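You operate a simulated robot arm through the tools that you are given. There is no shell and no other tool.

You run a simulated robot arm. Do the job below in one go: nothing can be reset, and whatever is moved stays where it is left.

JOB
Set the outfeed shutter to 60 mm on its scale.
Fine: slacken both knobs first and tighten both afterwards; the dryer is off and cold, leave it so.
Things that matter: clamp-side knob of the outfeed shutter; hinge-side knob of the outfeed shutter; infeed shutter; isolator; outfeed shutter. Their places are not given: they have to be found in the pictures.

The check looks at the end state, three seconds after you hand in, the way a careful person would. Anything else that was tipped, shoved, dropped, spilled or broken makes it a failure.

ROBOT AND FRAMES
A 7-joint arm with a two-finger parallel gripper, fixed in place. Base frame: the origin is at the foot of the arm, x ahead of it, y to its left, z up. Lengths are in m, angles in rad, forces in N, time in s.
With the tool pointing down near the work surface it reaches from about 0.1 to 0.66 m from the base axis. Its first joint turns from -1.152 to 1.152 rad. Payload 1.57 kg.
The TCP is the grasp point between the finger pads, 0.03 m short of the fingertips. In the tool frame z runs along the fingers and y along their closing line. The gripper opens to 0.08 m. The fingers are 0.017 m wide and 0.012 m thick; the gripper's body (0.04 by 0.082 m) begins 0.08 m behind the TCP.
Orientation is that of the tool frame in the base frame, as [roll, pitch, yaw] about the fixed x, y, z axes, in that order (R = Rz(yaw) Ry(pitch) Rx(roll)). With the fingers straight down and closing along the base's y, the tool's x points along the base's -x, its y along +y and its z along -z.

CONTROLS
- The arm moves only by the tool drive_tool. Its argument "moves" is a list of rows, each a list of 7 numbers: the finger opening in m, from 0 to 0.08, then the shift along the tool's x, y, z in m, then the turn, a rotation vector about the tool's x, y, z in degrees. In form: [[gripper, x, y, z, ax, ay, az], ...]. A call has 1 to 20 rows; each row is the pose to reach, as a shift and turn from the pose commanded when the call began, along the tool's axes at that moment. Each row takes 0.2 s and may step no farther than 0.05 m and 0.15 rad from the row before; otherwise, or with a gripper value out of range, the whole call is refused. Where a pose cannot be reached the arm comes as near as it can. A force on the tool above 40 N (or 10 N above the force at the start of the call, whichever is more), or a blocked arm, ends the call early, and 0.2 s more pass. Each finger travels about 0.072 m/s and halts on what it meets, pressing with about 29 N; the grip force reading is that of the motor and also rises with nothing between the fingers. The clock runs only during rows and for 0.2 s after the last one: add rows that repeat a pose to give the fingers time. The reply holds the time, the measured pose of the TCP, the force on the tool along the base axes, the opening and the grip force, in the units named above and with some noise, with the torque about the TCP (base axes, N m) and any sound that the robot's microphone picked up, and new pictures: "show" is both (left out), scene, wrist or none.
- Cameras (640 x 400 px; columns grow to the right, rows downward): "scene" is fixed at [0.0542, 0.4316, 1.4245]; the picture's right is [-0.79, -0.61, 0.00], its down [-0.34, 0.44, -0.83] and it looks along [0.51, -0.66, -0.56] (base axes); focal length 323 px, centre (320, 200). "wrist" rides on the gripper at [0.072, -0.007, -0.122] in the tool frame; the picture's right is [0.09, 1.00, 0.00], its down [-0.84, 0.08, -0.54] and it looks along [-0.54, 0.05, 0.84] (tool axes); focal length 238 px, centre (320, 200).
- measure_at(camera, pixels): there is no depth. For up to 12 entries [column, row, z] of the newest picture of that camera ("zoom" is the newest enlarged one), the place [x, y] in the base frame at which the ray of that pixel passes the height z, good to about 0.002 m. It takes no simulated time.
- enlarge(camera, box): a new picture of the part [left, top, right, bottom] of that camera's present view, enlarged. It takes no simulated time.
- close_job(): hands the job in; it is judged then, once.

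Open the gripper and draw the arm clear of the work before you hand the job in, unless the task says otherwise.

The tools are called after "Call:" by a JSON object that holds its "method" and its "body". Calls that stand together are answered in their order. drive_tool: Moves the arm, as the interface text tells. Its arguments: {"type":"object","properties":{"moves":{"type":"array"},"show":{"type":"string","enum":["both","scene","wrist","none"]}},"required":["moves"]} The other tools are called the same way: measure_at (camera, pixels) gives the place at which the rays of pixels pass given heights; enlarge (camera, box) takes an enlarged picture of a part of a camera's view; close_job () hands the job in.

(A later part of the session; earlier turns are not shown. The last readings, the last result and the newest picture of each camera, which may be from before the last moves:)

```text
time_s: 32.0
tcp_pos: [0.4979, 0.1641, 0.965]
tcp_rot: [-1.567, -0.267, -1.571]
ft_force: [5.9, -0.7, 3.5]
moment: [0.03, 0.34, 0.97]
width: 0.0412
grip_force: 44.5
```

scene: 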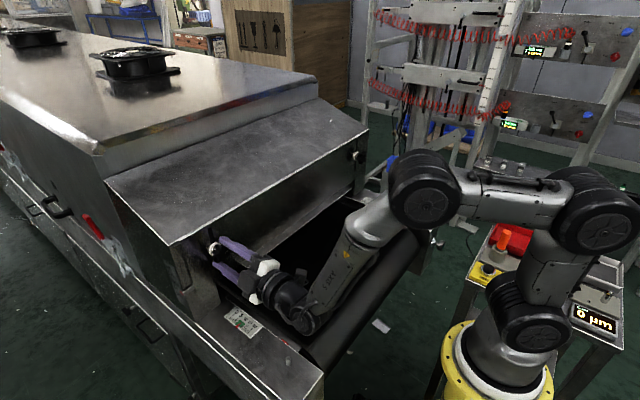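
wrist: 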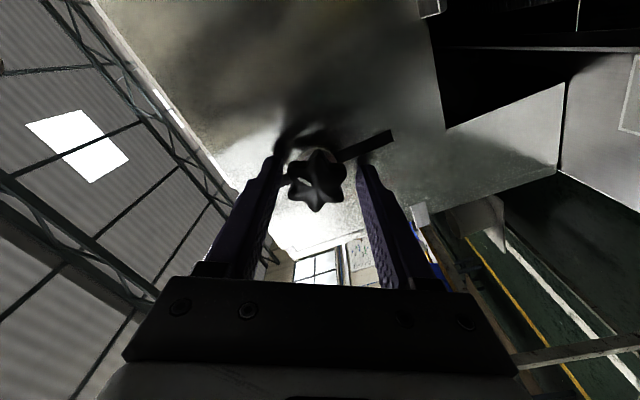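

The knob follows, but a bending moment of about 1 N·m about z has built up, so I release, look and regrip.

Call:
{"method": "drive_tool", "body": {"moves": [[0.05, 0, 0, 0, 0, 0, 0], [0.05, 0, 0, 0, 0, 0, 0]], "show": "both"}}

Call:
{"method": "enlarge", "body": {"camera": "wrist", "box": [260, 130, 380, 230]}}

Call:
{"method": "enlarge", "body": {"camera": "scene", "box": [165, 220, 265, 300]}}

```text
time_s: 32.6
tcp_pos: [0.4966, 0.1644, 0.9639]
tcp_rot: [-1.57, -0.264, -1.572]
ft_force: [-0.6, -0.3, 0.6]
moment: [0.0, 0.04, 0.01]
width: 0.0498
grip_force: 0.1
```

scene: 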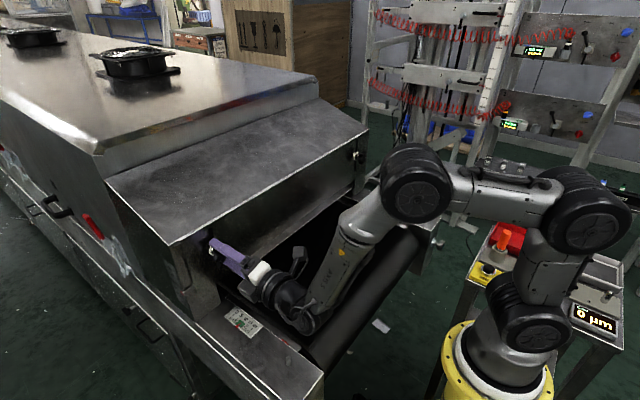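
wrist: 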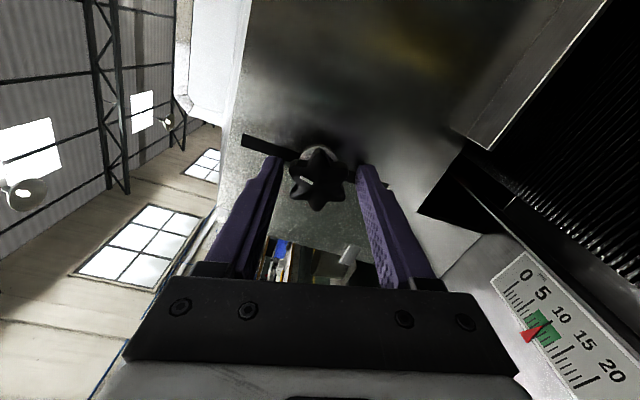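

```text
4.00 times, centred on (320, 180) of wrist
```

zoom: 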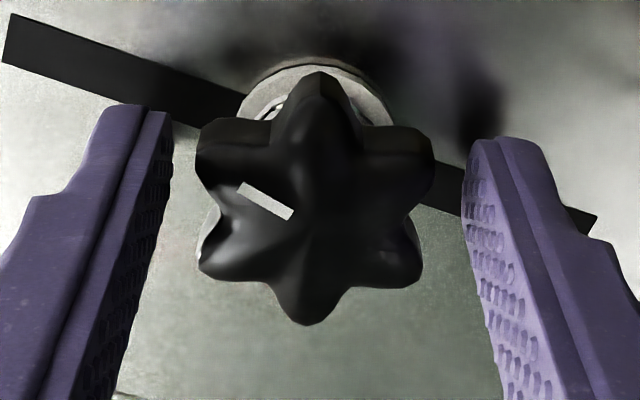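

```text
5.00 times, centred on (215, 260) of scene
```

zoom: 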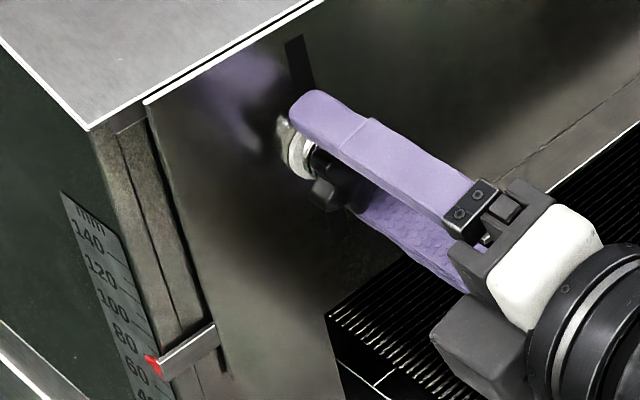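

Knob turned 75° so far, still well centred. I regrip and turn another 45°.

Call:
{"method": "drive_tool", "body": {"moves": [[0.035, 0, 0, 0, 0, 0, 0], [0.02, 0, 0, 0, 0, 0, 0], [0.02, 0, 0, 0, 0, 0, 0], [0.02, 0, 0, 0, 0, 0, -7.5], [0.02, 0, 0, 0, 0, 0, -15], [0.02, 0, 0, 0, 0, 0, -22.5], [0.02, 0, 0, 0, 0, 0, -30], [0.02, 0, 0, 0, 0, 0, -37.5], [0.02, 0, 0, 0, 0, 0, -45]], "show": "none"}}

```text
time_s: 34.6
tcp_pos: [0.4982, 0.1643, 0.9669]
tcp_rot: [-1.564, -1.053, -1.572]
ft_force: [-10.8, 4.3, 12.2]
moment: [0.0, 0.64, 0.38]
width: 0.0409
grip_force: 45.1
```

Another 45° done (side load 17 N). I release, and look at the state.

Call:
{"method": "drive_tool", "body": {"moves": [[0.05, 0, 0, 0, 0, 0, 0], [0.05, 0, 0, 0, 0, 0, 0]], "show": "both"}}

Call:
{"method": "enlarge", "body": {"camera": "wrist", "box": [260, 130, 380, 230]}}

Call:
{"method": "enlarge", "body": {"camera": "scene", "box": [165, 220, 265, 300]}}

```text
time_s: 35.2
tcp_pos: [0.4977, 0.164, 0.9637]
tcp_rot: [-1.574, -1.05, -1.569]
ft_force: [-0.2, 0.4, -0.4]
moment: [-0.02, 0.02, -0.03]
width: 0.0501
grip_force: 0.0
```

scene: 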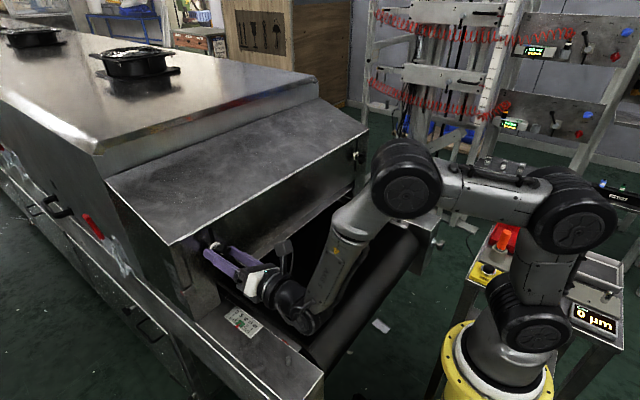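
wrist: 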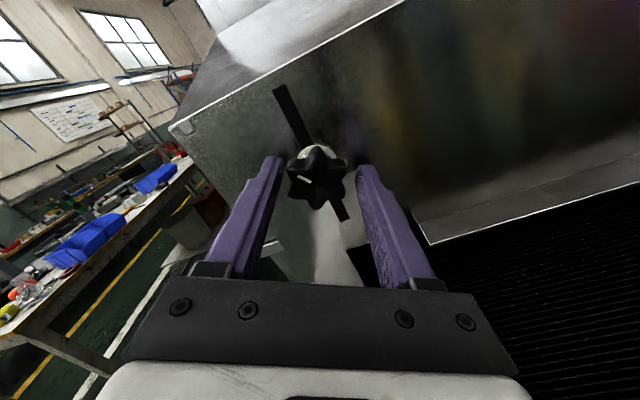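

```text
4.00 times, centred on (320, 180) of wrist
```

zoom: 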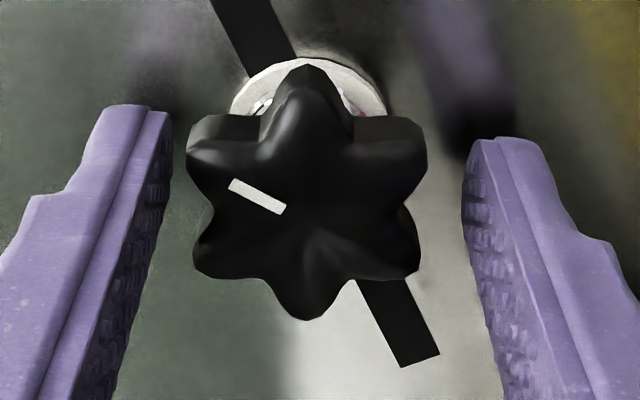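

```text
5.00 times, centred on (215, 260) of scene
```

zoom: 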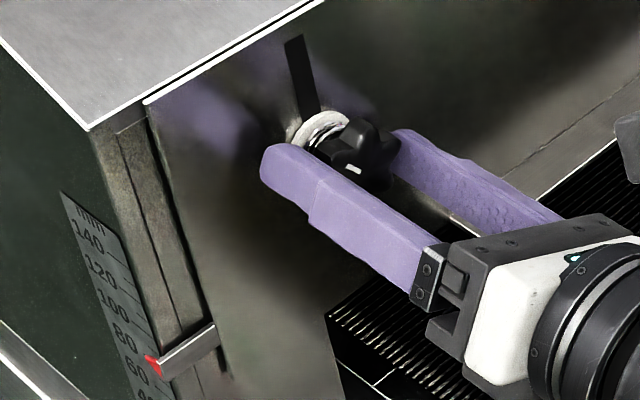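

There is something reddish between washer and knob near wrist (328,157); I enlarge that.

Call:
{"method": "enlarge", "body": {"camera": "wrist", "box": [295, 140, 345, 175]}}

Call:
{"method": "enlarge", "body": {"camera": "scene", "box": [205, 235, 245, 265]}}

```text
11.43 times, centred on (320, 158) of wrist
```

zoom: 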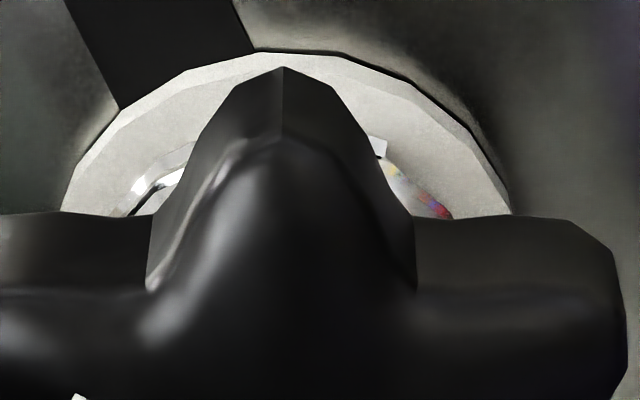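

```text
13.33 times, centred on (225, 250) of scene
```

zoom: 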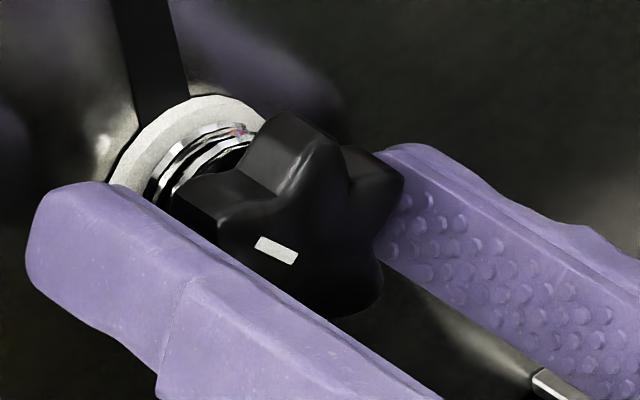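

That is only a reflection on the chrome collar. The knob sits ~1.7 mm toward tool -y; I recentre, regrip, and turn a further 45°.

Call:
{"method": "drive_tool", "body": {"moves": [[0.05, 0, -0.0017, 0, 0, 0, 0], [0.05, 0, -0.0017, 0, 0, 0, 0], [0.035, 0, -0.0017, 0, 0, 0, 0], [0.02, 0, -0.0017, 0, 0, 0, 0], [0.02, 0, -0.0017, 0, 0, 0, 0], [0.02, 0, -0.0017, 0, 0, 0, -7.5], [0.02, 0, -0.0017, 0, 0, 0, -15], [0.02, 0, -0.0017, 0, 0, 0, -22.5], [0.02, 0, -0.0017, 0, 0, 0, -30], [0.02, 0, -0.0017, 0, 0, 0, -37.5], [0.02, 0, -0.0017, 0, 0, 0, -45]], "show": "none"}}

```text
time_s: 37.6
tcp_pos: [0.4985, 0.1647, 0.9656]
tcp_rot: [1.574, -1.304, 1.567]
ft_force: [8.5, -3.5, -5.6]
moment: [0.0, 0.14, -0.23]
width: 0.0412
grip_force: 45.1
```

Total so far about 165° anticlockwise. I release and inspect both views before ratcheting back.

Call:
{"method": "drive_tool", "body": {"moves": [[0.056, 0, 0, 0, 0, 0, 0], [0.056, 0, 0, 0, 0, 0, 0]], "show": "both"}}

Call:
{"method": "enlarge", "body": {"camera": "wrist", "box": [260, 130, 380, 230]}}

Call:
{"method": "enlarge", "body": {"camera": "scene", "box": [168, 265, 198, 295]}}

```text
time_s: 38.2
tcp_pos: [0.498, 0.1659, 0.9654]
tcp_rot: [1.567, -1.306, 1.577]
ft_force: [0.0, 0.1, -0.2]
moment: [0.0, 0.01, -0.01]
width: 0.0561
grip_force: 0.0
```

scene: 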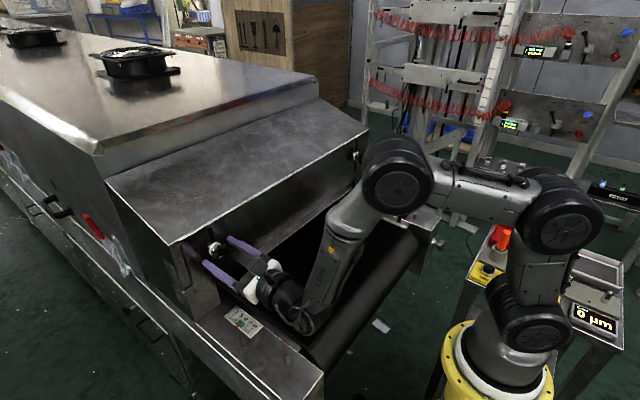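
wrist: 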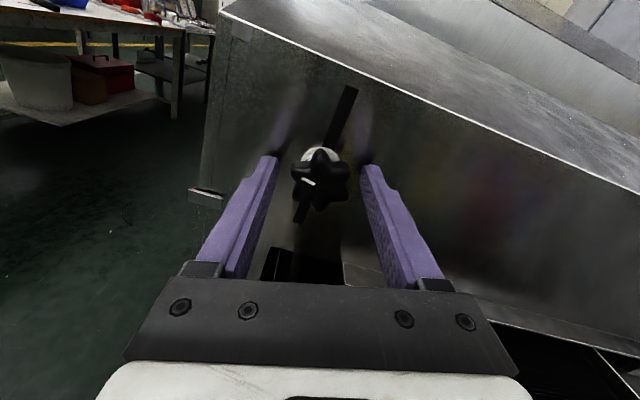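

```text
4.00 times, centred on (320, 180) of wrist
```

zoom: 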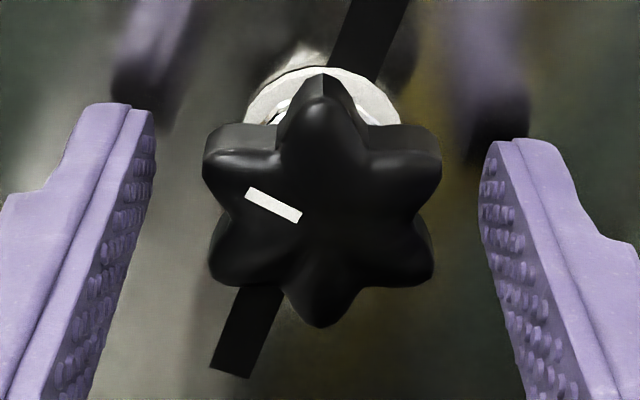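

```text
13.33 times, centred on (183, 280) of scene
```

zoom: 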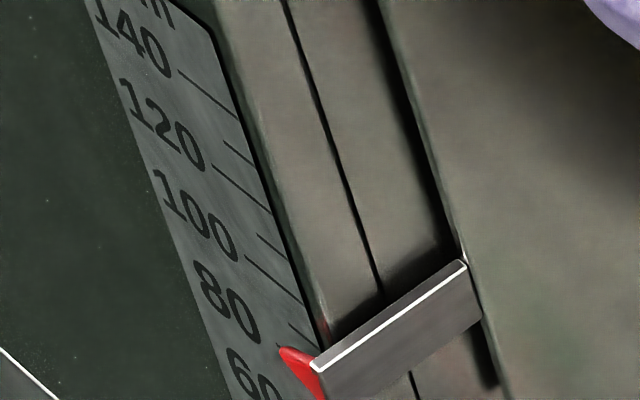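

The knob is well centred in the fingers at TCP (0.166, 0.965), and the pointer has not moved. I retreat 60 mm and travel along y toward the hinge-side knob, keeping height.

Call:
{"method": "drive_tool", "body": {"moves": [[0.056, 0, 0, -0.03, 0, 0, 0], [0.056, 0, 0, -0.06, 0, 0, 0], [0.056, -0.01035, 0.03864, -0.06, 0, 0, 1.5], [0.056, -0.0207, 0.07728, -0.06, 0, 0, 3], [0.056, -0.03105, 0.11592, -0.06, 0, 0, 4.5], [0.056, -0.0414, 0.15456, -0.06, 0, 0, 6], [0.056, -0.05175, 0.1932, -0.06, 0, 0, 7.5], [0.056, -0.0621, 0.23184, -0.06, 0, 0, 9], [0.056, -0.07245, 0.27048, -0.06, 0, 0, 10.5], [0.056, -0.0828, 0.30912, -0.06, 0, 0, 12], [0.056, -0.09315, 0.34776, -0.06, 0, 0, 13.5], [0.056, -0.09315, 0.34776, -0.06, 0, 0, 15]], "show": "both"}}

```text
time_s: 40.8
tcp_pos: [0.4027, 0.0357, 0.9588]
tcp_rot: [1.541, -1.552, 1.571]
ft_force: [0.1, 0.1, -1.6]
moment: [-0.01, -0.01, 0.04]
width: 0.0561
grip_force: 0.0
out of reach, approached as far as the arm can: row 5, 6, 7, 8, 9, 10, 11, 12
```

scene: 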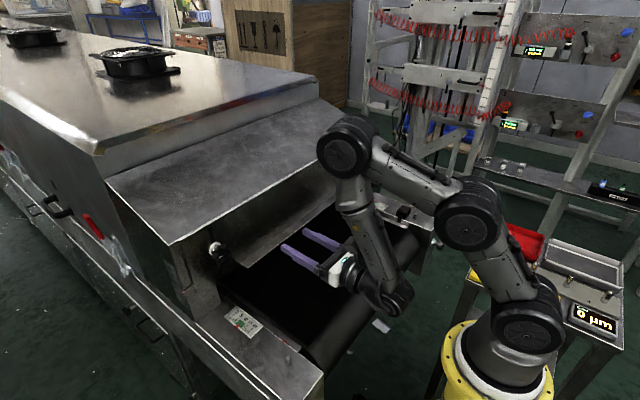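
wrist: 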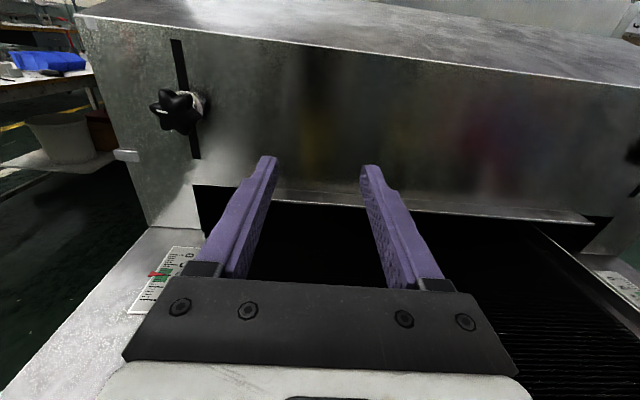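

Near y≈0.04 the folded arm cannot keep this low, close pose. I lift straight up 0.2 m (tool x is up) to unfold, then cross over higher.

Call:
{"method": "drive_tool", "body": {"moves": [[0.056, 0.03, 0, 0, 0, 0, 0], [0.056, 0.06, 0, 0, 0, 0, 0], [0.056, 0.09, 0, 0, 0, 0, 0], [0.056, 0.12, 0, 0, 0, 0, 0], [0.056, 0.15, 0, 0, 0, 0, 0], [0.056, 0.18, 0, 0, 0, 0, 0], [0.056, 0.21, 0, 0, 0, 0, 0], [0.056, 0.24, 0, 0, 0, 0, 0]], "show": "both"}}

```text
time_s: 42.6
tcp_pos: [0.4019, 0.0312, 1.1997]
tcp_rot: [1.45, -1.566, 1.691]
ft_force: [0.7, 0.8, -0.2]
moment: [-0.01, -0.02, 0.01]
width: 0.056
grip_force: 0.0
out of reach, approached as far as the arm can: row 1, 2, 3, 4, 5
```

scene: 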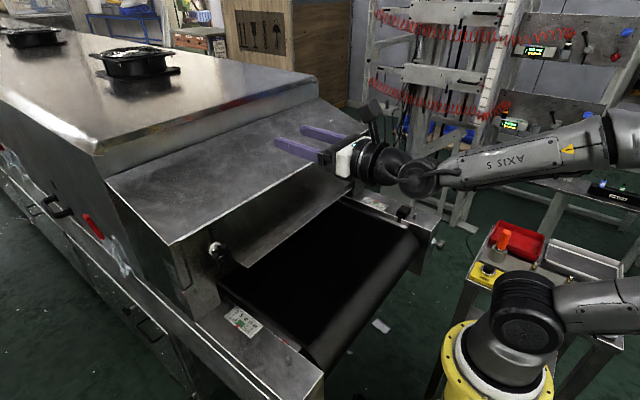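
wrist: 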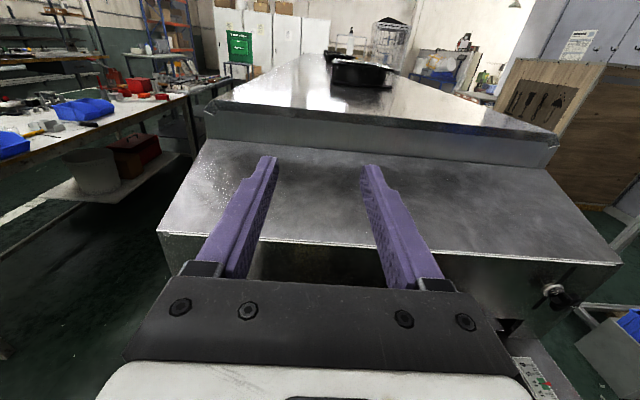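

Reached 1.20 m cleanly. Now I move across toward y=-0.38 at that height.

Call:
{"method": "drive_tool", "body": {"moves": [[0.056, 0, 0.04, 0, 0, 0, 0], [0.056, 0, 0.08, 0, 0, 0, 0], [0.056, 0, 0.12, 0, 0, 0, 0], [0.056, 0, 0.16, 0, 0, 0, 0], [0.056, 0, 0.2, 0, 0, 0, 0], [0.056, 0, 0.24, 0, 0, 0, 0], [0.056, 0, 0.28, 0, 0, 0, 0], [0.056, 0, 0.32, 0, 0, 0, 0], [0.056, 0, 0.36, 0, 0, 0, 0], [0.056, 0, 0.4, 0, 0, 0, 0], [0.056, 0, 0.413, 0, 0, 0, 0]], "show": "both"}}

```text
time_s: 45.0
tcp_pos: [0.3951, 0.0044, 1.2048]
tcp_rot: [1.829, -1.567, 1.307]
ft_force: [-0.3, 0.2, 0.5]
moment: [0.0, -0.02, 0.02]
width: 0.0563
grip_force: 0.0
out of reach, approached as far as the arm can: row 1, 2, 3, 4, 5, 6, 7, 8, 9, 10, 11
```

scene: 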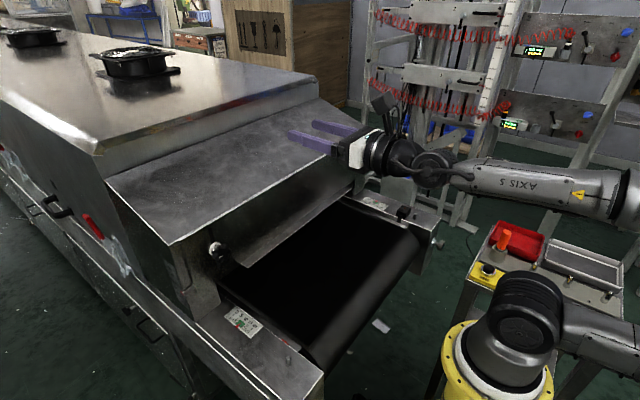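
wrist: 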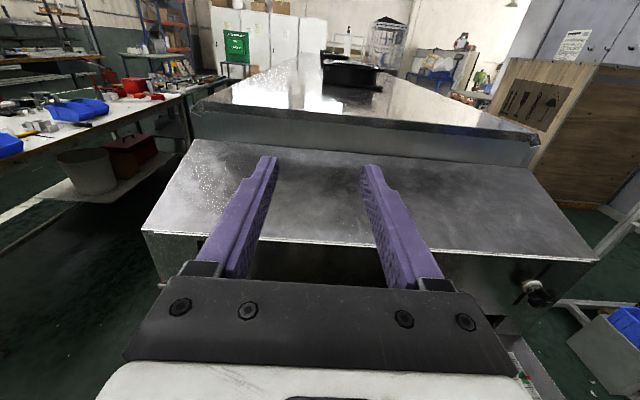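

This arm posture is wound up by the -180° roll. I unwind the roll by +90° (then again) here in free air.

Call:
{"method": "drive_tool", "body": {"moves": [[0.056, 0, 0, 0, 0, 0, 8], [0.056, 0, 0, 0, 0, 0, 16], [0.056, 0, 0, 0, 0, 0, 24], [0.056, 0, 0, 0, 0, 0, 32], [0.056, 0, 0, 0, 0, 0, 40], [0.056, 0, 0, 0, 0, 0, 48], [0.056, 0, 0, 0, 0, 0, 56], [0.056, 0, 0, 0, 0, 0, 64], [0.056, 0, 0, 0, 0, 0, 72], [0.056, 0, 0, 0, 0, 0, 80], [0.056, 0, 0, 0, 0, 0, 88], [0.056, 0, 0, 0, 0, 0, 90]], "show": "none"}}

Call:
{"method": "drive_tool", "body": {"moves": [[0.056, 0, 0, 0, 0, 0, 8], [0.056, 0, 0, 0, 0, 0, 16], [0.056, 0, 0, 0, 0, 0, 24], [0.056, 0, 0, 0, 0, 0, 32], [0.056, 0, 0, 0, 0, 0, 40], [0.056, 0, 0, 0, 0, 0, 48], [0.056, 0, 0, 0, 0, 0, 56], [0.056, 0, 0, 0, 0, 0, 64], [0.056, 0, 0, 0, 0, 0, 72], [0.056, 0, 0, 0, 0, 0, 80], [0.056, 0, 0, 0, 0, 0, 88], [0.056, 0, 0, 0, 0, 0, 90]], "show": "both"}}

```text
time_s: 47.6
tcp_pos: [0.3931, 0.007, 1.2042]
tcp_rot: [-1.571, 0.001, -1.572]
ft_force: [0.9, -0.8, 0.1]
moment: [0.05, 0.03, 0.02]
width: 0.0558
grip_force: 0.0
out of reach, approached as far as the arm can: row 2, 3, 4, 5, 6, 7, 8, 9, 10, 11, 12
```

```text
time_s: 50.2
tcp_pos: [0.3945, 0.0065, 1.2031]
tcp_rot: [-1.235, 1.571, -1.235]
ft_force: [-0.1, -0.5, -0.6]
moment: [-0.01, -0.01, 0.03]
width: 0.0559
grip_force: 0.0
```

scene: 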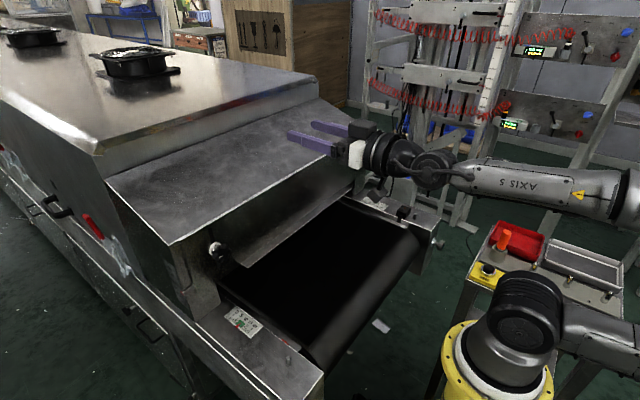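
wrist: 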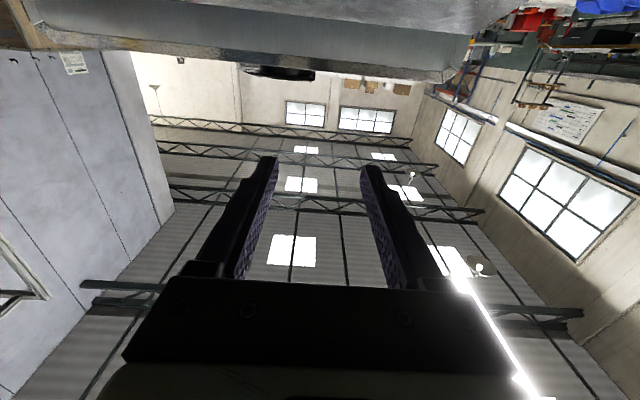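

Roll is back to 0 at (0.394, 0.007, 1.203). I try a modest shift of 0.12 m toward -y.

Call:
{"method": "drive_tool", "body": {"moves": [[0.056, 0, -0.03, 0, 0, 0, 0], [0.056, 0, -0.06, 0, 0, 0, 0], [0.056, 0, -0.09, 0, 0, 0, 0], [0.056, 0, -0.12, 0, 0, 0, 0]], "show": "none"}}

```text
time_s: 51.2
tcp_pos: [0.3931, -0.0097, 1.1991]
tcp_rot: [-3.004, 1.531, -3.042]
ft_force: [0.0, -0.2, -0.3]
moment: [0.01, -0.02, -0.02]
width: 0.0559
grip_force: 0.0
out of reach, approached as far as the arm can: row 1, 2, 3, 4
```

That posture is at a joint limit toward -y. I return the tool to pointing down (the starting orientation) to unwind the arm, then cross over.

Call:
{"method": "drive_tool", "body": {"moves": [[0.056, 0, 0, 0.005, 0, 7.5, 0], [0.056, 0, 0, 0.01, 0, 15, 0], [0.056, 0, 0, 0.015, 0, 22.5, 0], [0.056, 0, 0, 0.02, 0, 30, 0], [0.056, 0, 0, 0.025, 0, 37.5, 0], [0.056, 0, 0, 0.03, 0, 45, 0], [0.056, 0, 0, 0.035, 0, 52.5, 0], [0.056, 0, 0, 0.04, 0, 60, 0], [0.056, 0, 0, 0.045, 0, 67.5, 0], [0.056, 0, 0, 0.05, 0, 75, 0], [0.056, 0, 0, 0.055, 0, 82.5, 0], [0.056, 0, 0, 0.06, 0, 88, 0]], "show": "both"}}

```text
time_s: 53.8
tcp_pos: [0.4525, -0.0116, 1.1976]
tcp_rot: [-3.136, -0.004, 3.107]
ft_force: [0.2, 0.3, 0.8]
moment: [0.0, 0.0, -0.01]
width: 0.0562
grip_force: 0.1
out of reach, approached as far as the arm can: row 3, 4, 5
```

scene: 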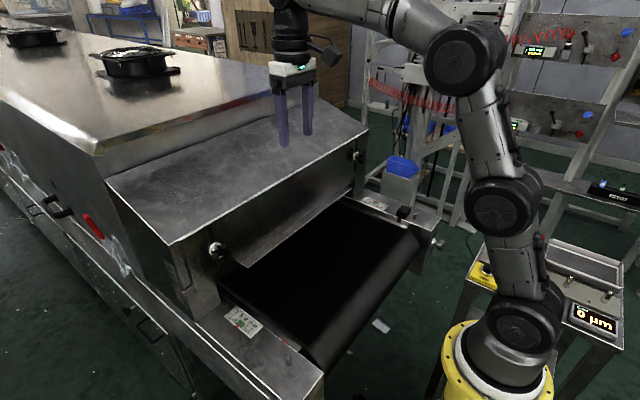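
wrist: 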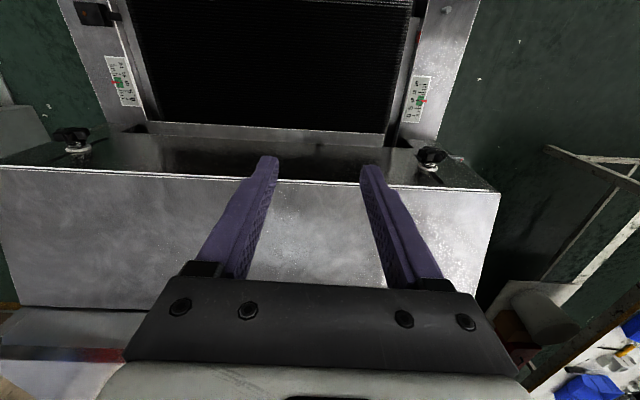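

The arm is back in a starting-like posture, tool down. I cross to y≈-0.38 at 1.2 m, correcting the small 2° yaw.

Call:
{"method": "drive_tool", "body": {"moves": [[0.056, 0.002, -0.037, 0, 0, 0, -1], [0.056, 0.004, -0.074, 0, 0, 0, -2], [0.056, 0.006, -0.111, 0, 0, 0, -2], [0.056, 0.008, -0.148, 0, 0, 0, -2], [0.056, 0.01, -0.185, 0, 0, 0, -2], [0.056, 0.012, -0.222, 0, 0, 0, -2], [0.056, 0.014, -0.259, 0, 0, 0, -2], [0.056, 0.016, -0.296, 0, 0, 0, -2], [0.056, 0.018, -0.333, 0, 0, 0, -2], [0.056, 0.02, -0.37, 0, 0, 0, -2]], "show": "scene"}}

```text
time_s: 56.0
tcp_pos: [0.4055, -0.3579, 1.1823]
tcp_rot: [-3.136, -0.002, 3.141]
ft_force: [-0.9, 0.6, 0.1]
moment: [-0.02, 0.03, 0.01]
width: 0.056
grip_force: 0.0
out of reach, approached as far as the arm can: row 9, 10
```

scene: 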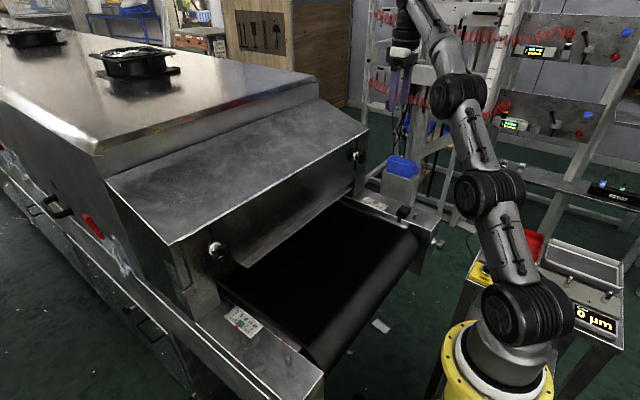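

At (0.405, -0.358, 1.182). I now tilt the tool to horizontal (fingers +x) while lowering to about 1.08 m.

Call:
{"method": "drive_tool", "body": {"moves": [[0.056, 0, -0.002, 0.008, 0, -7.5, 0], [0.056, 0, -0.004, 0.017, 0, -15, 0], [0.056, 0, -0.006, 0.025, 0, -22.5, 0], [0.056, 0, -0.008, 0.033, 0, -30, 0], [0.056, 0, -0.01, 0.042, 0, -37.5, 0], [0.056, 0, -0.012, 0.05, 0, -45, 0], [0.056, 0, -0.014, 0.058, 0, -52.5, 0], [0.056, 0, -0.016, 0.067, 0, -60, 0], [0.056, 0, -0.018, 0.075, 0, -67.5, 0], [0.056, 0, -0.02, 0.083, 0, -75, 0], [0.056, 0, -0.022, 0.092, 0, -82.5, 0], [0.056, 0, -0.024, 0.1, 0, -90, 0]], "show": "both"}}

```text
time_s: 58.6
tcp_pos: [0.4101, -0.3804, 1.0826]
tcp_rot: [-1.557, 1.564, -1.561]
ft_force: [-0.5, -0.1, 0.3]
moment: [0.01, 0.01, 0.04]
width: 0.056
grip_force: 0.1
out of reach, approached as far as the arm can: row 11, 12
```

scene: 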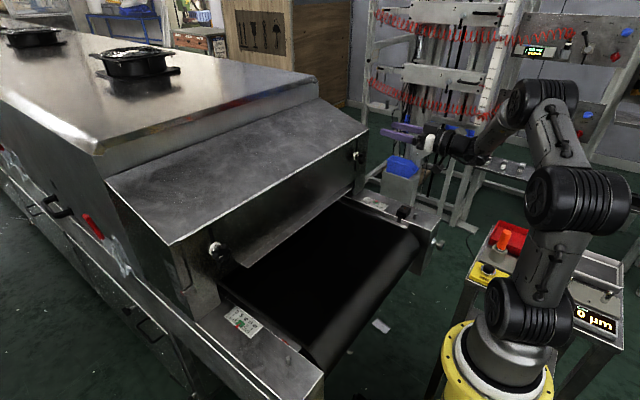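
wrist: 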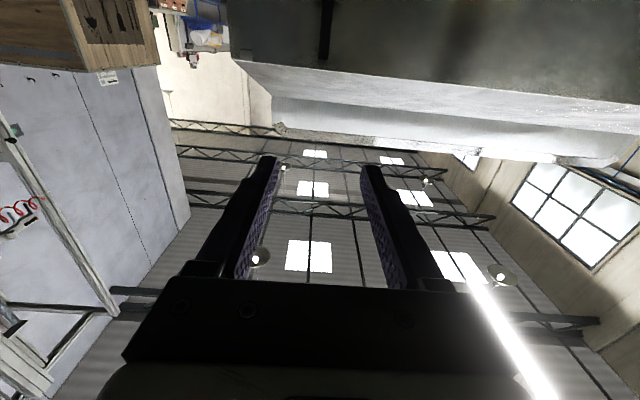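

Now near horizontal at (0.410, -0.380, 1.083), slot visible at wrist (325,30). Mirror-wise, here positive roll should be available: I test +45°.

Call:
{"method": "drive_tool", "body": {"moves": [[0.056, 0, 0, 0, 0, 0, 7.5], [0.056, 0, 0, 0, 0, 0, 15], [0.056, 0, 0, 0, 0, 0, 22.5], [0.056, 0, 0, 0, 0, 0, 30], [0.056, 0, 0, 0, 0, 0, 37.5], [0.056, 0, 0, 0, 0, 0, 45]], "show": "none"}}

```text
time_s: 60.0
tcp_pos: [0.4098, -0.3792, 1.0831]
tcp_rot: [1.573, 0.788, 1.572]
ft_force: [-0.4, -0.1, 1.2]
moment: [0.02, 0.0, -0.03]
width: 0.0559
grip_force: 0.0
```

+45° works. I continue to +135°.

Call:
{"method": "drive_tool", "body": {"moves": [[0.056, 0, 0, 0, 0, 0, 7.5], [0.056, 0, 0, 0, 0, 0, 15], [0.056, 0, 0, 0, 0, 0, 22.5], [0.056, 0, 0, 0, 0, 0, 30], [0.056, 0, 0, 0, 0, 0, 37.5], [0.056, 0, 0, 0, 0, 0, 45]], "show": "none"}}

Call:
{"method": "drive_tool", "body": {"moves": [[0.056, 0, 0, 0, 0, 0, 7.5], [0.056, 0, 0, 0, 0, 0, 15], [0.056, 0, 0, 0, 0, 0, 22.5], [0.056, 0, 0, 0, 0, 0, 30], [0.056, 0, 0, 0, 0, 0, 37.5], [0.056, 0, 0, 0, 0, 0, 45]], "show": "none"}}

```text
time_s: 61.4
tcp_pos: [0.4104, -0.3802, 1.0835]
tcp_rot: [1.574, 0.003, 1.568]
ft_force: [0.5, -1.0, 0.3]
moment: [-0.03, -0.02, 0.01]
width: 0.056
grip_force: 0.0
```

```text
time_s: 62.8
tcp_pos: [0.4094, -0.3804, 1.0822]
tcp_rot: [1.572, -0.781, 1.567]
ft_force: [0.0, -0.3, -0.5]
moment: [0.02, -0.02, 0.01]
width: 0.0558
grip_force: 0.2
```

Still fine at +135°. I turn on to +180° (upright camera) while lowering to 0.965 m.

Call:
{"method": "drive_tool", "body": {"moves": [[0.056, -0.014, -0.014, 0, 0, 0, 7.5], [0.056, -0.028, -0.028, 0, 0, 0, 15], [0.056, -0.042, -0.042, 0, 0, 0, 22.5], [0.056, -0.056, -0.056, 0, 0, 0, 30], [0.056, -0.07, -0.07, 0, 0, 0, 37.5], [0.056, -0.0834, -0.0834, 0, 0, 0, 45]], "show": "both"}}

```text
time_s: 64.2
tcp_pos: [0.41, -0.3807, 0.9643]
tcp_rot: [2.201, -1.567, 0.937]
ft_force: [-0.5, 1.7, 0.2]
moment: [-0.04, -0.04, -0.04]
width: 0.0563
grip_force: 0.0
```

scene: 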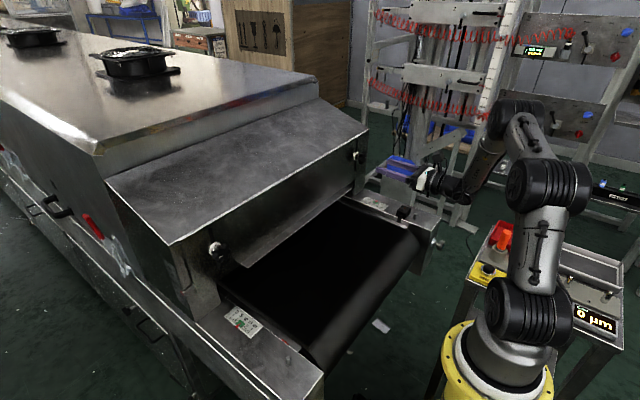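
wrist: 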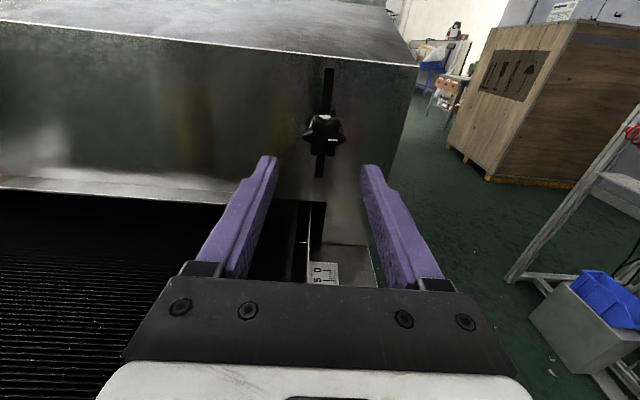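

The hinge-side knob is at wrist (323,134). I enlarge it to determine centre and lobe orientation.

Call:
{"method": "enlarge", "body": {"camera": "wrist", "box": [285, 95, 365, 175]}}

Call:
{"method": "enlarge", "body": {"camera": "scene", "box": [330, 130, 450, 220]}}

Call:
{"method": "enlarge", "body": {"camera": "wrist", "box": [0, 120, 330, 320]}}

```text
5.00 times, centred on (325, 135) of wrist
```

zoom: 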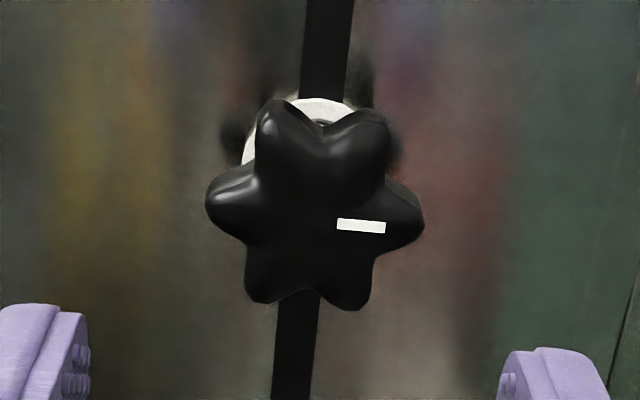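

```text
4.44 times, centred on (390, 175) of scene
```

zoom: 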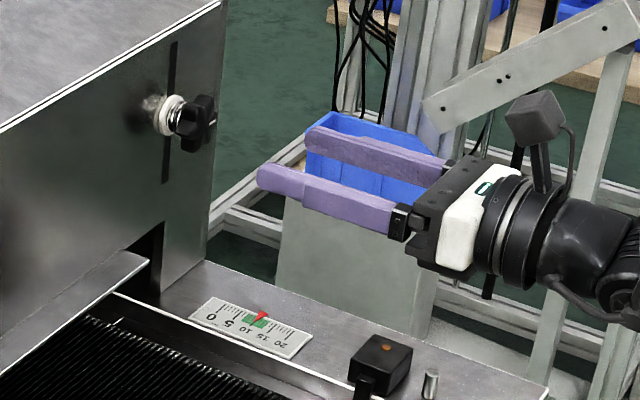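

```text
1.94 times, centred on (165, 220) of wrist
```

zoom: 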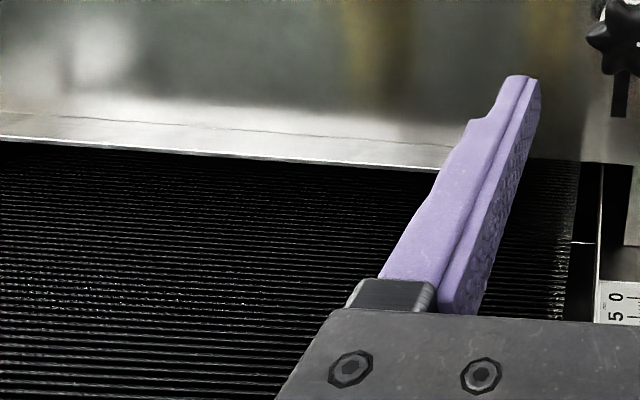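

Knob centre is about (0.518, -0.384, 0.965), mark horizontal toward -y. I align and advance in two stages with the fingers open at 56 mm.

Call:
{"method": "drive_tool", "body": {"moves": [[0.056, 0.0007, 0.0033, 0.02, 0, 0, 0], [0.056, 0.0007, 0.0033, 0.04, 0, 0, 0], [0.056, 0.0007, 0.0033, 0.055, 0, 0, 0], [0.056, 0.0007, 0.0033, 0.055, 0, 0, 0]], "show": "wrist"}}

Call:
{"method": "enlarge", "body": {"camera": "wrist", "box": [260, 115, 380, 215]}}

```text
time_s: 65.2
tcp_pos: [0.4642, -0.3839, 0.9656]
tcp_rot: [2.007, -1.567, 1.136]
ft_force: [0.2, 0.5, 0.1]
moment: [0.03, 0.01, 0.01]
width: 0.0558
grip_force: 0.1
```

wrist: 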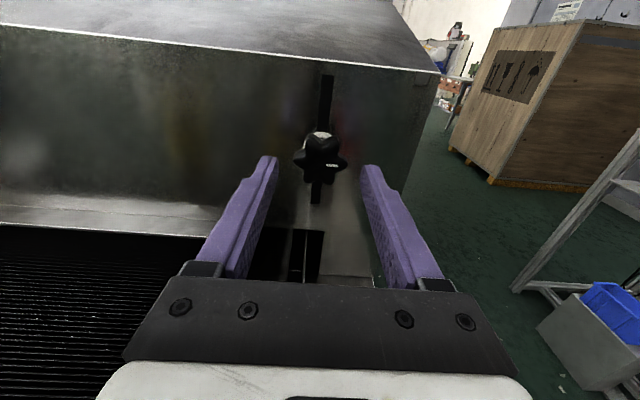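

```text
4.00 times, centred on (320, 165) of wrist
```

zoom: 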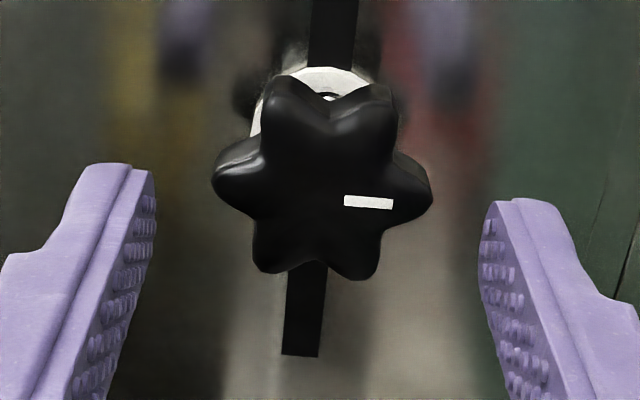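

Well centred (zoom column 322). I advance the last 33 mm and close on the knob.

Call:
{"method": "drive_tool", "body": {"moves": [[0.056, 0, 0, 0.017, 0, 0, 0], [0.056, 0, 0, 0.033, 0, 0, 0], [0.056, 0, 0, 0.033, 0, 0, 0], [0.035, 0, 0, 0.033, 0, 0, 0], [0.02, 0, 0, 0.033, 0, 0, 0], [0.02, 0, 0, 0.033, 0, 0, 0]], "show": "wrist"}}

Call:
{"method": "enlarge", "body": {"camera": "wrist", "box": [260, 130, 380, 230]}}

```text
time_s: 66.6
tcp_pos: [0.4985, -0.3852, 0.9659]
tcp_rot: [1.935, -1.565, 1.202]
ft_force: [6.5, -6.0, -1.0]
moment: [0.01, 0.07, -0.2]
width: 0.0415
grip_force: 45.1
```

wrist: 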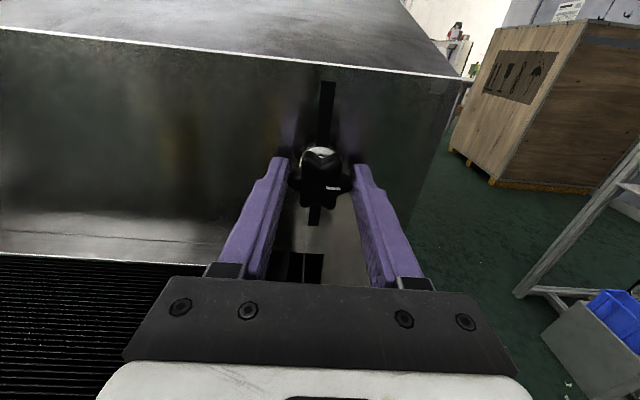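

```text
4.00 times, centred on (320, 180) of wrist
```

zoom: 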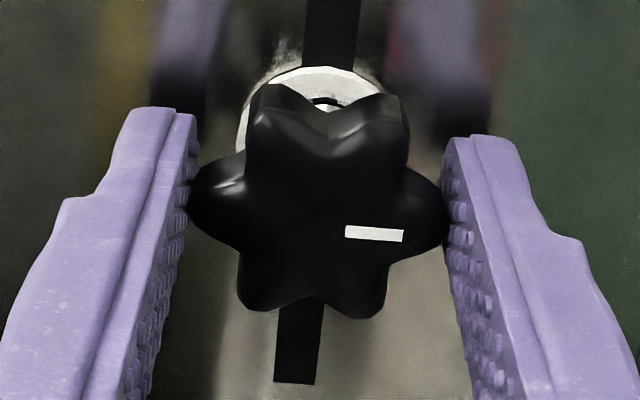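

Gripped at 41.5 mm with small side force. I turn anticlockwise 45°.

Call:
{"method": "drive_tool", "body": {"moves": [[0.02, 0, -0.0, 0, 0, 0, -5], [0.02, 0, 0, 0, 0, 0, -10], [0.02, 0, 0, 0, 0, 0, -15]], "show": "none"}}

Call:
{"method": "drive_tool", "body": {"moves": [[0.02, 0, 0, 0, 0, 0, -7.5], [0.02, 0, 0, 0, 0, 0, -15], [0.02, 0, 0, 0, 0, 0, -22.5], [0.02, 0, 0, 0, 0, 0, -30]], "show": "none"}}

```text
time_s: 67.4
tcp_pos: [0.4977, -0.3841, 0.9663]
tcp_rot: [1.576, -1.303, 1.563]
ft_force: [6.9, -4.6, 0.3]
moment: [-0.01, -0.3, 0.0]
width: 0.0415
grip_force: 44.9
```

```text
time_s: 68.4
tcp_pos: [0.4974, -0.3837, 0.9654]
tcp_rot: [1.575, -0.777, 1.57]
ft_force: [-1.2, 4.6, 4.2]
moment: [0.02, -0.07, -0.31]
width: 0.0413
grip_force: 45.4
```

Forces stay small. I keep turning another 45°.

Call:
{"method": "drive_tool", "body": {"moves": [[0.02, 0, 0, 0, 0, 0, -7.5], [0.02, 0, 0, 0, 0, 0, -15], [0.02, 0, 0, 0, 0, 0, -22.5], [0.02, 0, 0, 0, 0, 0, -30], [0.02, 0, 0, 0, 0, 0, -37.5], [0.02, 0, 0, 0, 0, 0, -45]], "show": "wrist"}}

Call:
{"method": "enlarge", "body": {"camera": "scene", "box": [168, 265, 198, 295]}}

```text
time_s: 69.8
tcp_pos: [0.4965, -0.3843, 0.966]
tcp_rot: [1.575, 0.008, 1.572]
ft_force: [-3.2, 14.7, 0.9]
moment: [-0.01, -0.16, -0.72]
width: 0.0415
grip_force: 45.3
```

wrist: 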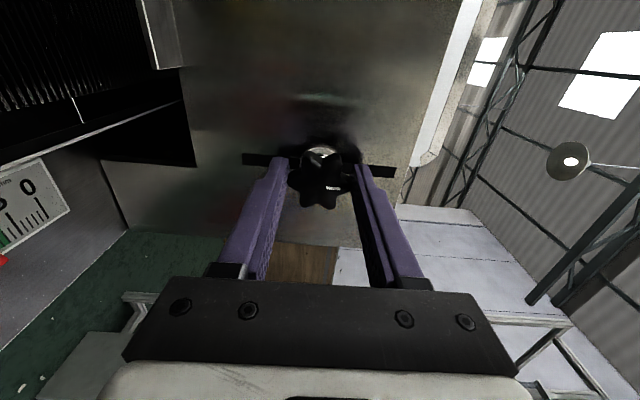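

```text
13.33 times, centred on (183, 280) of scene
```

zoom: 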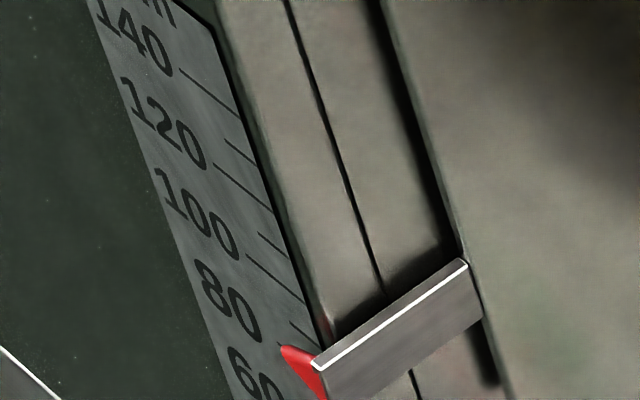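

Now 90° turned with a 15 N side load; the pointer is unmoved. I release, regrip and turn another 45°.

Call:
{"method": "drive_tool", "body": {"moves": [[0.05, 0, 0, 0, 0, 0, 0], [0.05, 0, 0, 0, 0, 0, 0], [0.035, 0, 0, 0, 0, 0, 0], [0.02, 0, 0, 0, 0, 0, 0], [0.02, 0, 0, 0, 0, 0, 0], [0.02, 0, 0, 0, 0, 0, -7.5], [0.02, 0, 0, 0, 0, 0, -15], [0.02, 0, 0, 0, 0, 0, -22.5], [0.02, 0, 0, 0, 0, 0, -30], [0.02, 0, 0, 0, 0, 0, -37.5], [0.02, 0, 0, 0, 0, 0, -45]], "show": "none"}}

```text
time_s: 72.2
tcp_pos: [0.4972, -0.3859, 0.9642]
tcp_rot: [1.574, 0.793, 1.571]
ft_force: [-6.3, -3.1, -4.4]
moment: [-0.03, -0.54, -0.77]
width: 0.0414
grip_force: 44.7
```

135° turned. I add 30° more, toward +15° roll.

Call:
{"method": "drive_tool", "body": {"moves": [[0.02, 0, 0, 0, 0, 0, -7.5], [0.02, 0, 0, 0, 0, 0, -15], [0.02, 0, 0, 0, 0, 0, -22.5], [0.02, 0, 0, 0, 0, 0, -30]], "show": "none"}}

```text
time_s: 73.2
tcp_pos: [0.4973, -0.3861, 0.9653]
tcp_rot: [1.579, 1.316, 1.576]
ft_force: [-7.7, -3.0, -3.5]
moment: [-0.02, -0.5, -0.11]
width: 0.0416
grip_force: 45.4
```

Both knobs now slackened by about 165°. While holding the hinge-side knob, I test whether the shutter is free by easing it down 3 mm and watching force and pointer.

Call:
{"method": "drive_tool", "body": {"moves": [[0.02, 0.00097, -0.00026, 0, 0, 0, 0], [0.02, 0.00193, -0.00052, 0, 0, 0, 0], [0.02, 0.0029, -0.00078, 0, 0, 0, 0]], "show": "both"}}

Call:
{"method": "enlarge", "body": {"camera": "scene", "box": [168, 265, 198, 295]}}

Call:
{"method": "enlarge", "body": {"camera": "scene", "box": [330, 130, 450, 220]}}

```text
time_s: 74.0
tcp_pos: [0.4971, -0.3846, 0.9657]
tcp_rot: [1.558, 1.318, 1.557]
ft_force: [-16.2, -0.1, 8.8]
moment: [0.02, 0.91, 0.25]
width: 0.0414
grip_force: 44.6
```

scene: 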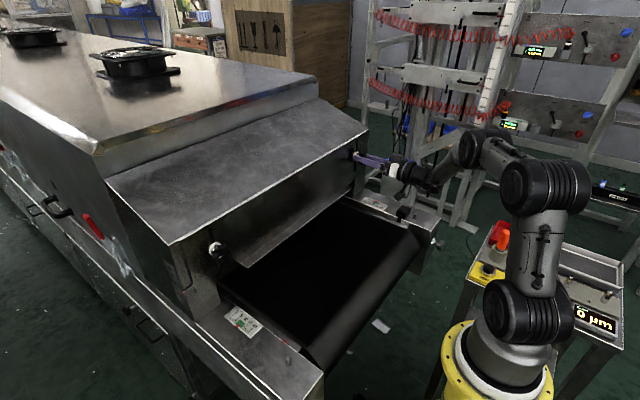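
wrist: 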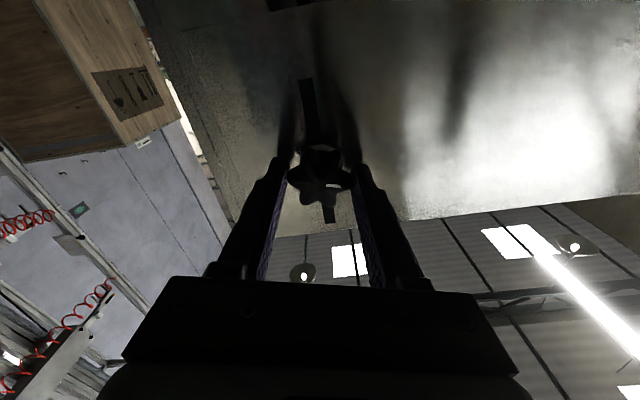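

```text
13.33 times, centred on (183, 280) of scene
```

zoom: 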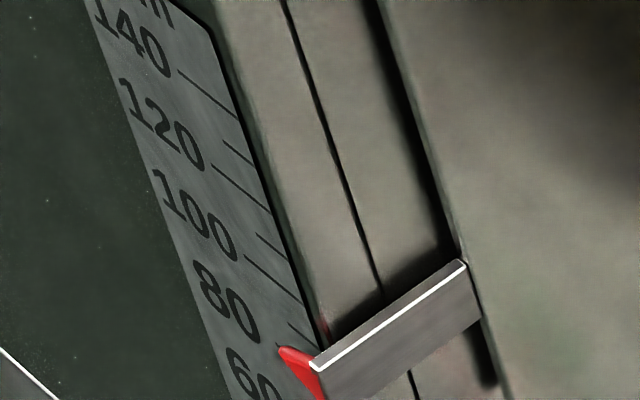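

```text
4.44 times, centred on (390, 175) of scene
```

zoom: 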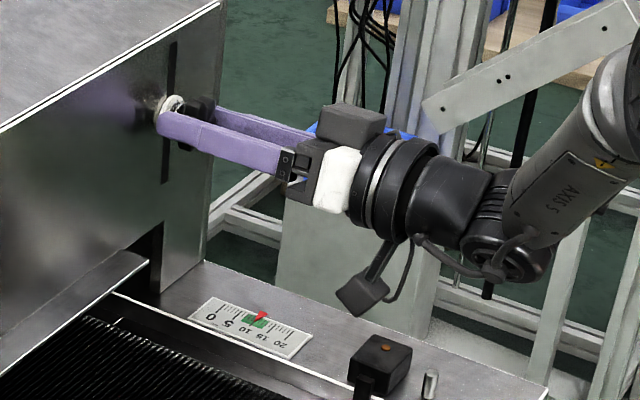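

The 3 mm of command only raised the force to ~9 N (the arm is compliant, ~4 N/mm) and nothing moved. I press a little further, another 3 mm, staying well under the limit.

Call:
{"method": "drive_tool", "body": {"moves": [[0.02, 0.00097, -0.00026, 0, 0, 0, 0], [0.02, 0.00193, -0.00052, 0, 0, 0, 0], [0.02, 0.0029, -0.00078, 0, 0, 0, 0]], "show": "none"}}

Call:
{"method": "enlarge", "body": {"camera": "scene", "box": [168, 265, 198, 295]}}

```text
time_s: 74.8
tcp_pos: [0.4953, -0.3849, 0.9664]
tcp_rot: [1.537, 1.319, 1.536]
ft_force: [-21.9, 3.2, 23.8]
moment: [0.04, 0.27, 0.24]
width: 0.0413
grip_force: 45.1
```

```text
13.33 times, centred on (183, 280) of scene
```

zoom: 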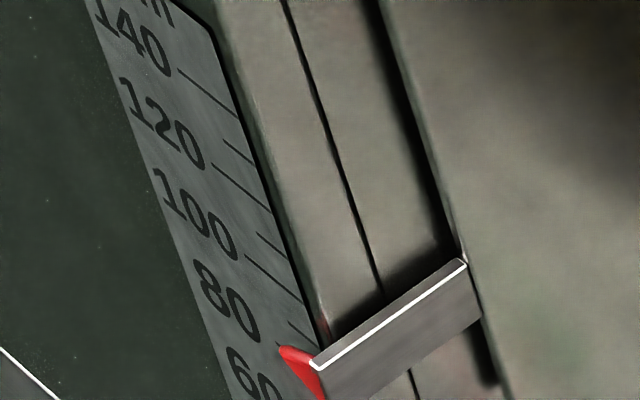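

Still clamped at 24 N, so more slackening is needed. I take the push off and open the fingers.

Call:
{"method": "drive_tool", "body": {"moves": [[0.02, -0.0029, 0.00078, 0, 0, 0, 0], [0.02, -0.0058, 0.00156, 0, 0, 0, 0], [0.04, -0.0058, 0.00156, 0, 0, 0, 0], [0.056, -0.0058, 0.00156, 0, 0, 0, 0], [0.056, -0.0058, 0.00156, 0, 0, 0, 0]], "show": "wrist"}}

Call:
{"method": "enlarge", "body": {"camera": "wrist", "box": [260, 130, 380, 230]}}

Call:
{"method": "enlarge", "body": {"camera": "scene", "box": [330, 130, 390, 180]}}

```text
time_s: 76.0
tcp_pos: [0.4975, -0.3854, 0.964]
tcp_rot: [1.589, 1.312, 1.586]
ft_force: [0.5, 0.4, 0.1]
moment: [-0.01, 0.0, -0.01]
width: 0.0558
grip_force: 0.0
```

wrist: 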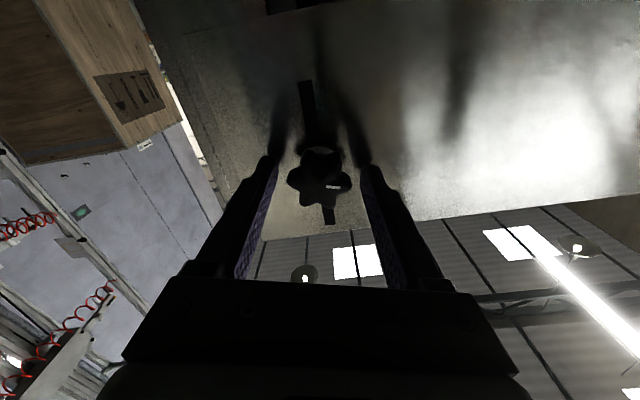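

```text
4.00 times, centred on (320, 180) of wrist
```

zoom: 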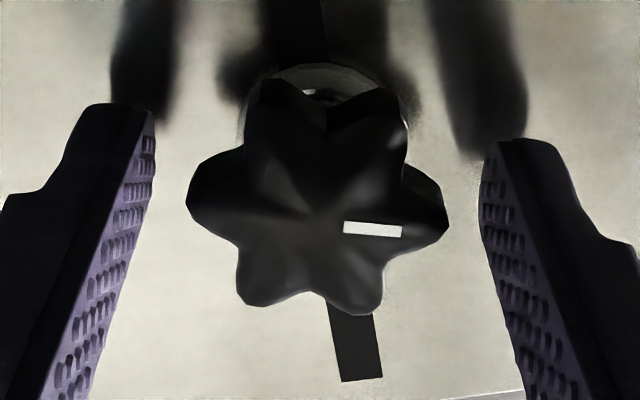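

```text
8.00 times, centred on (360, 155) of scene
```

zoom: 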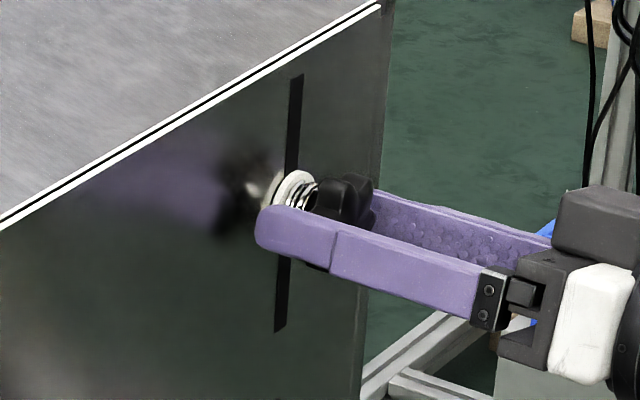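

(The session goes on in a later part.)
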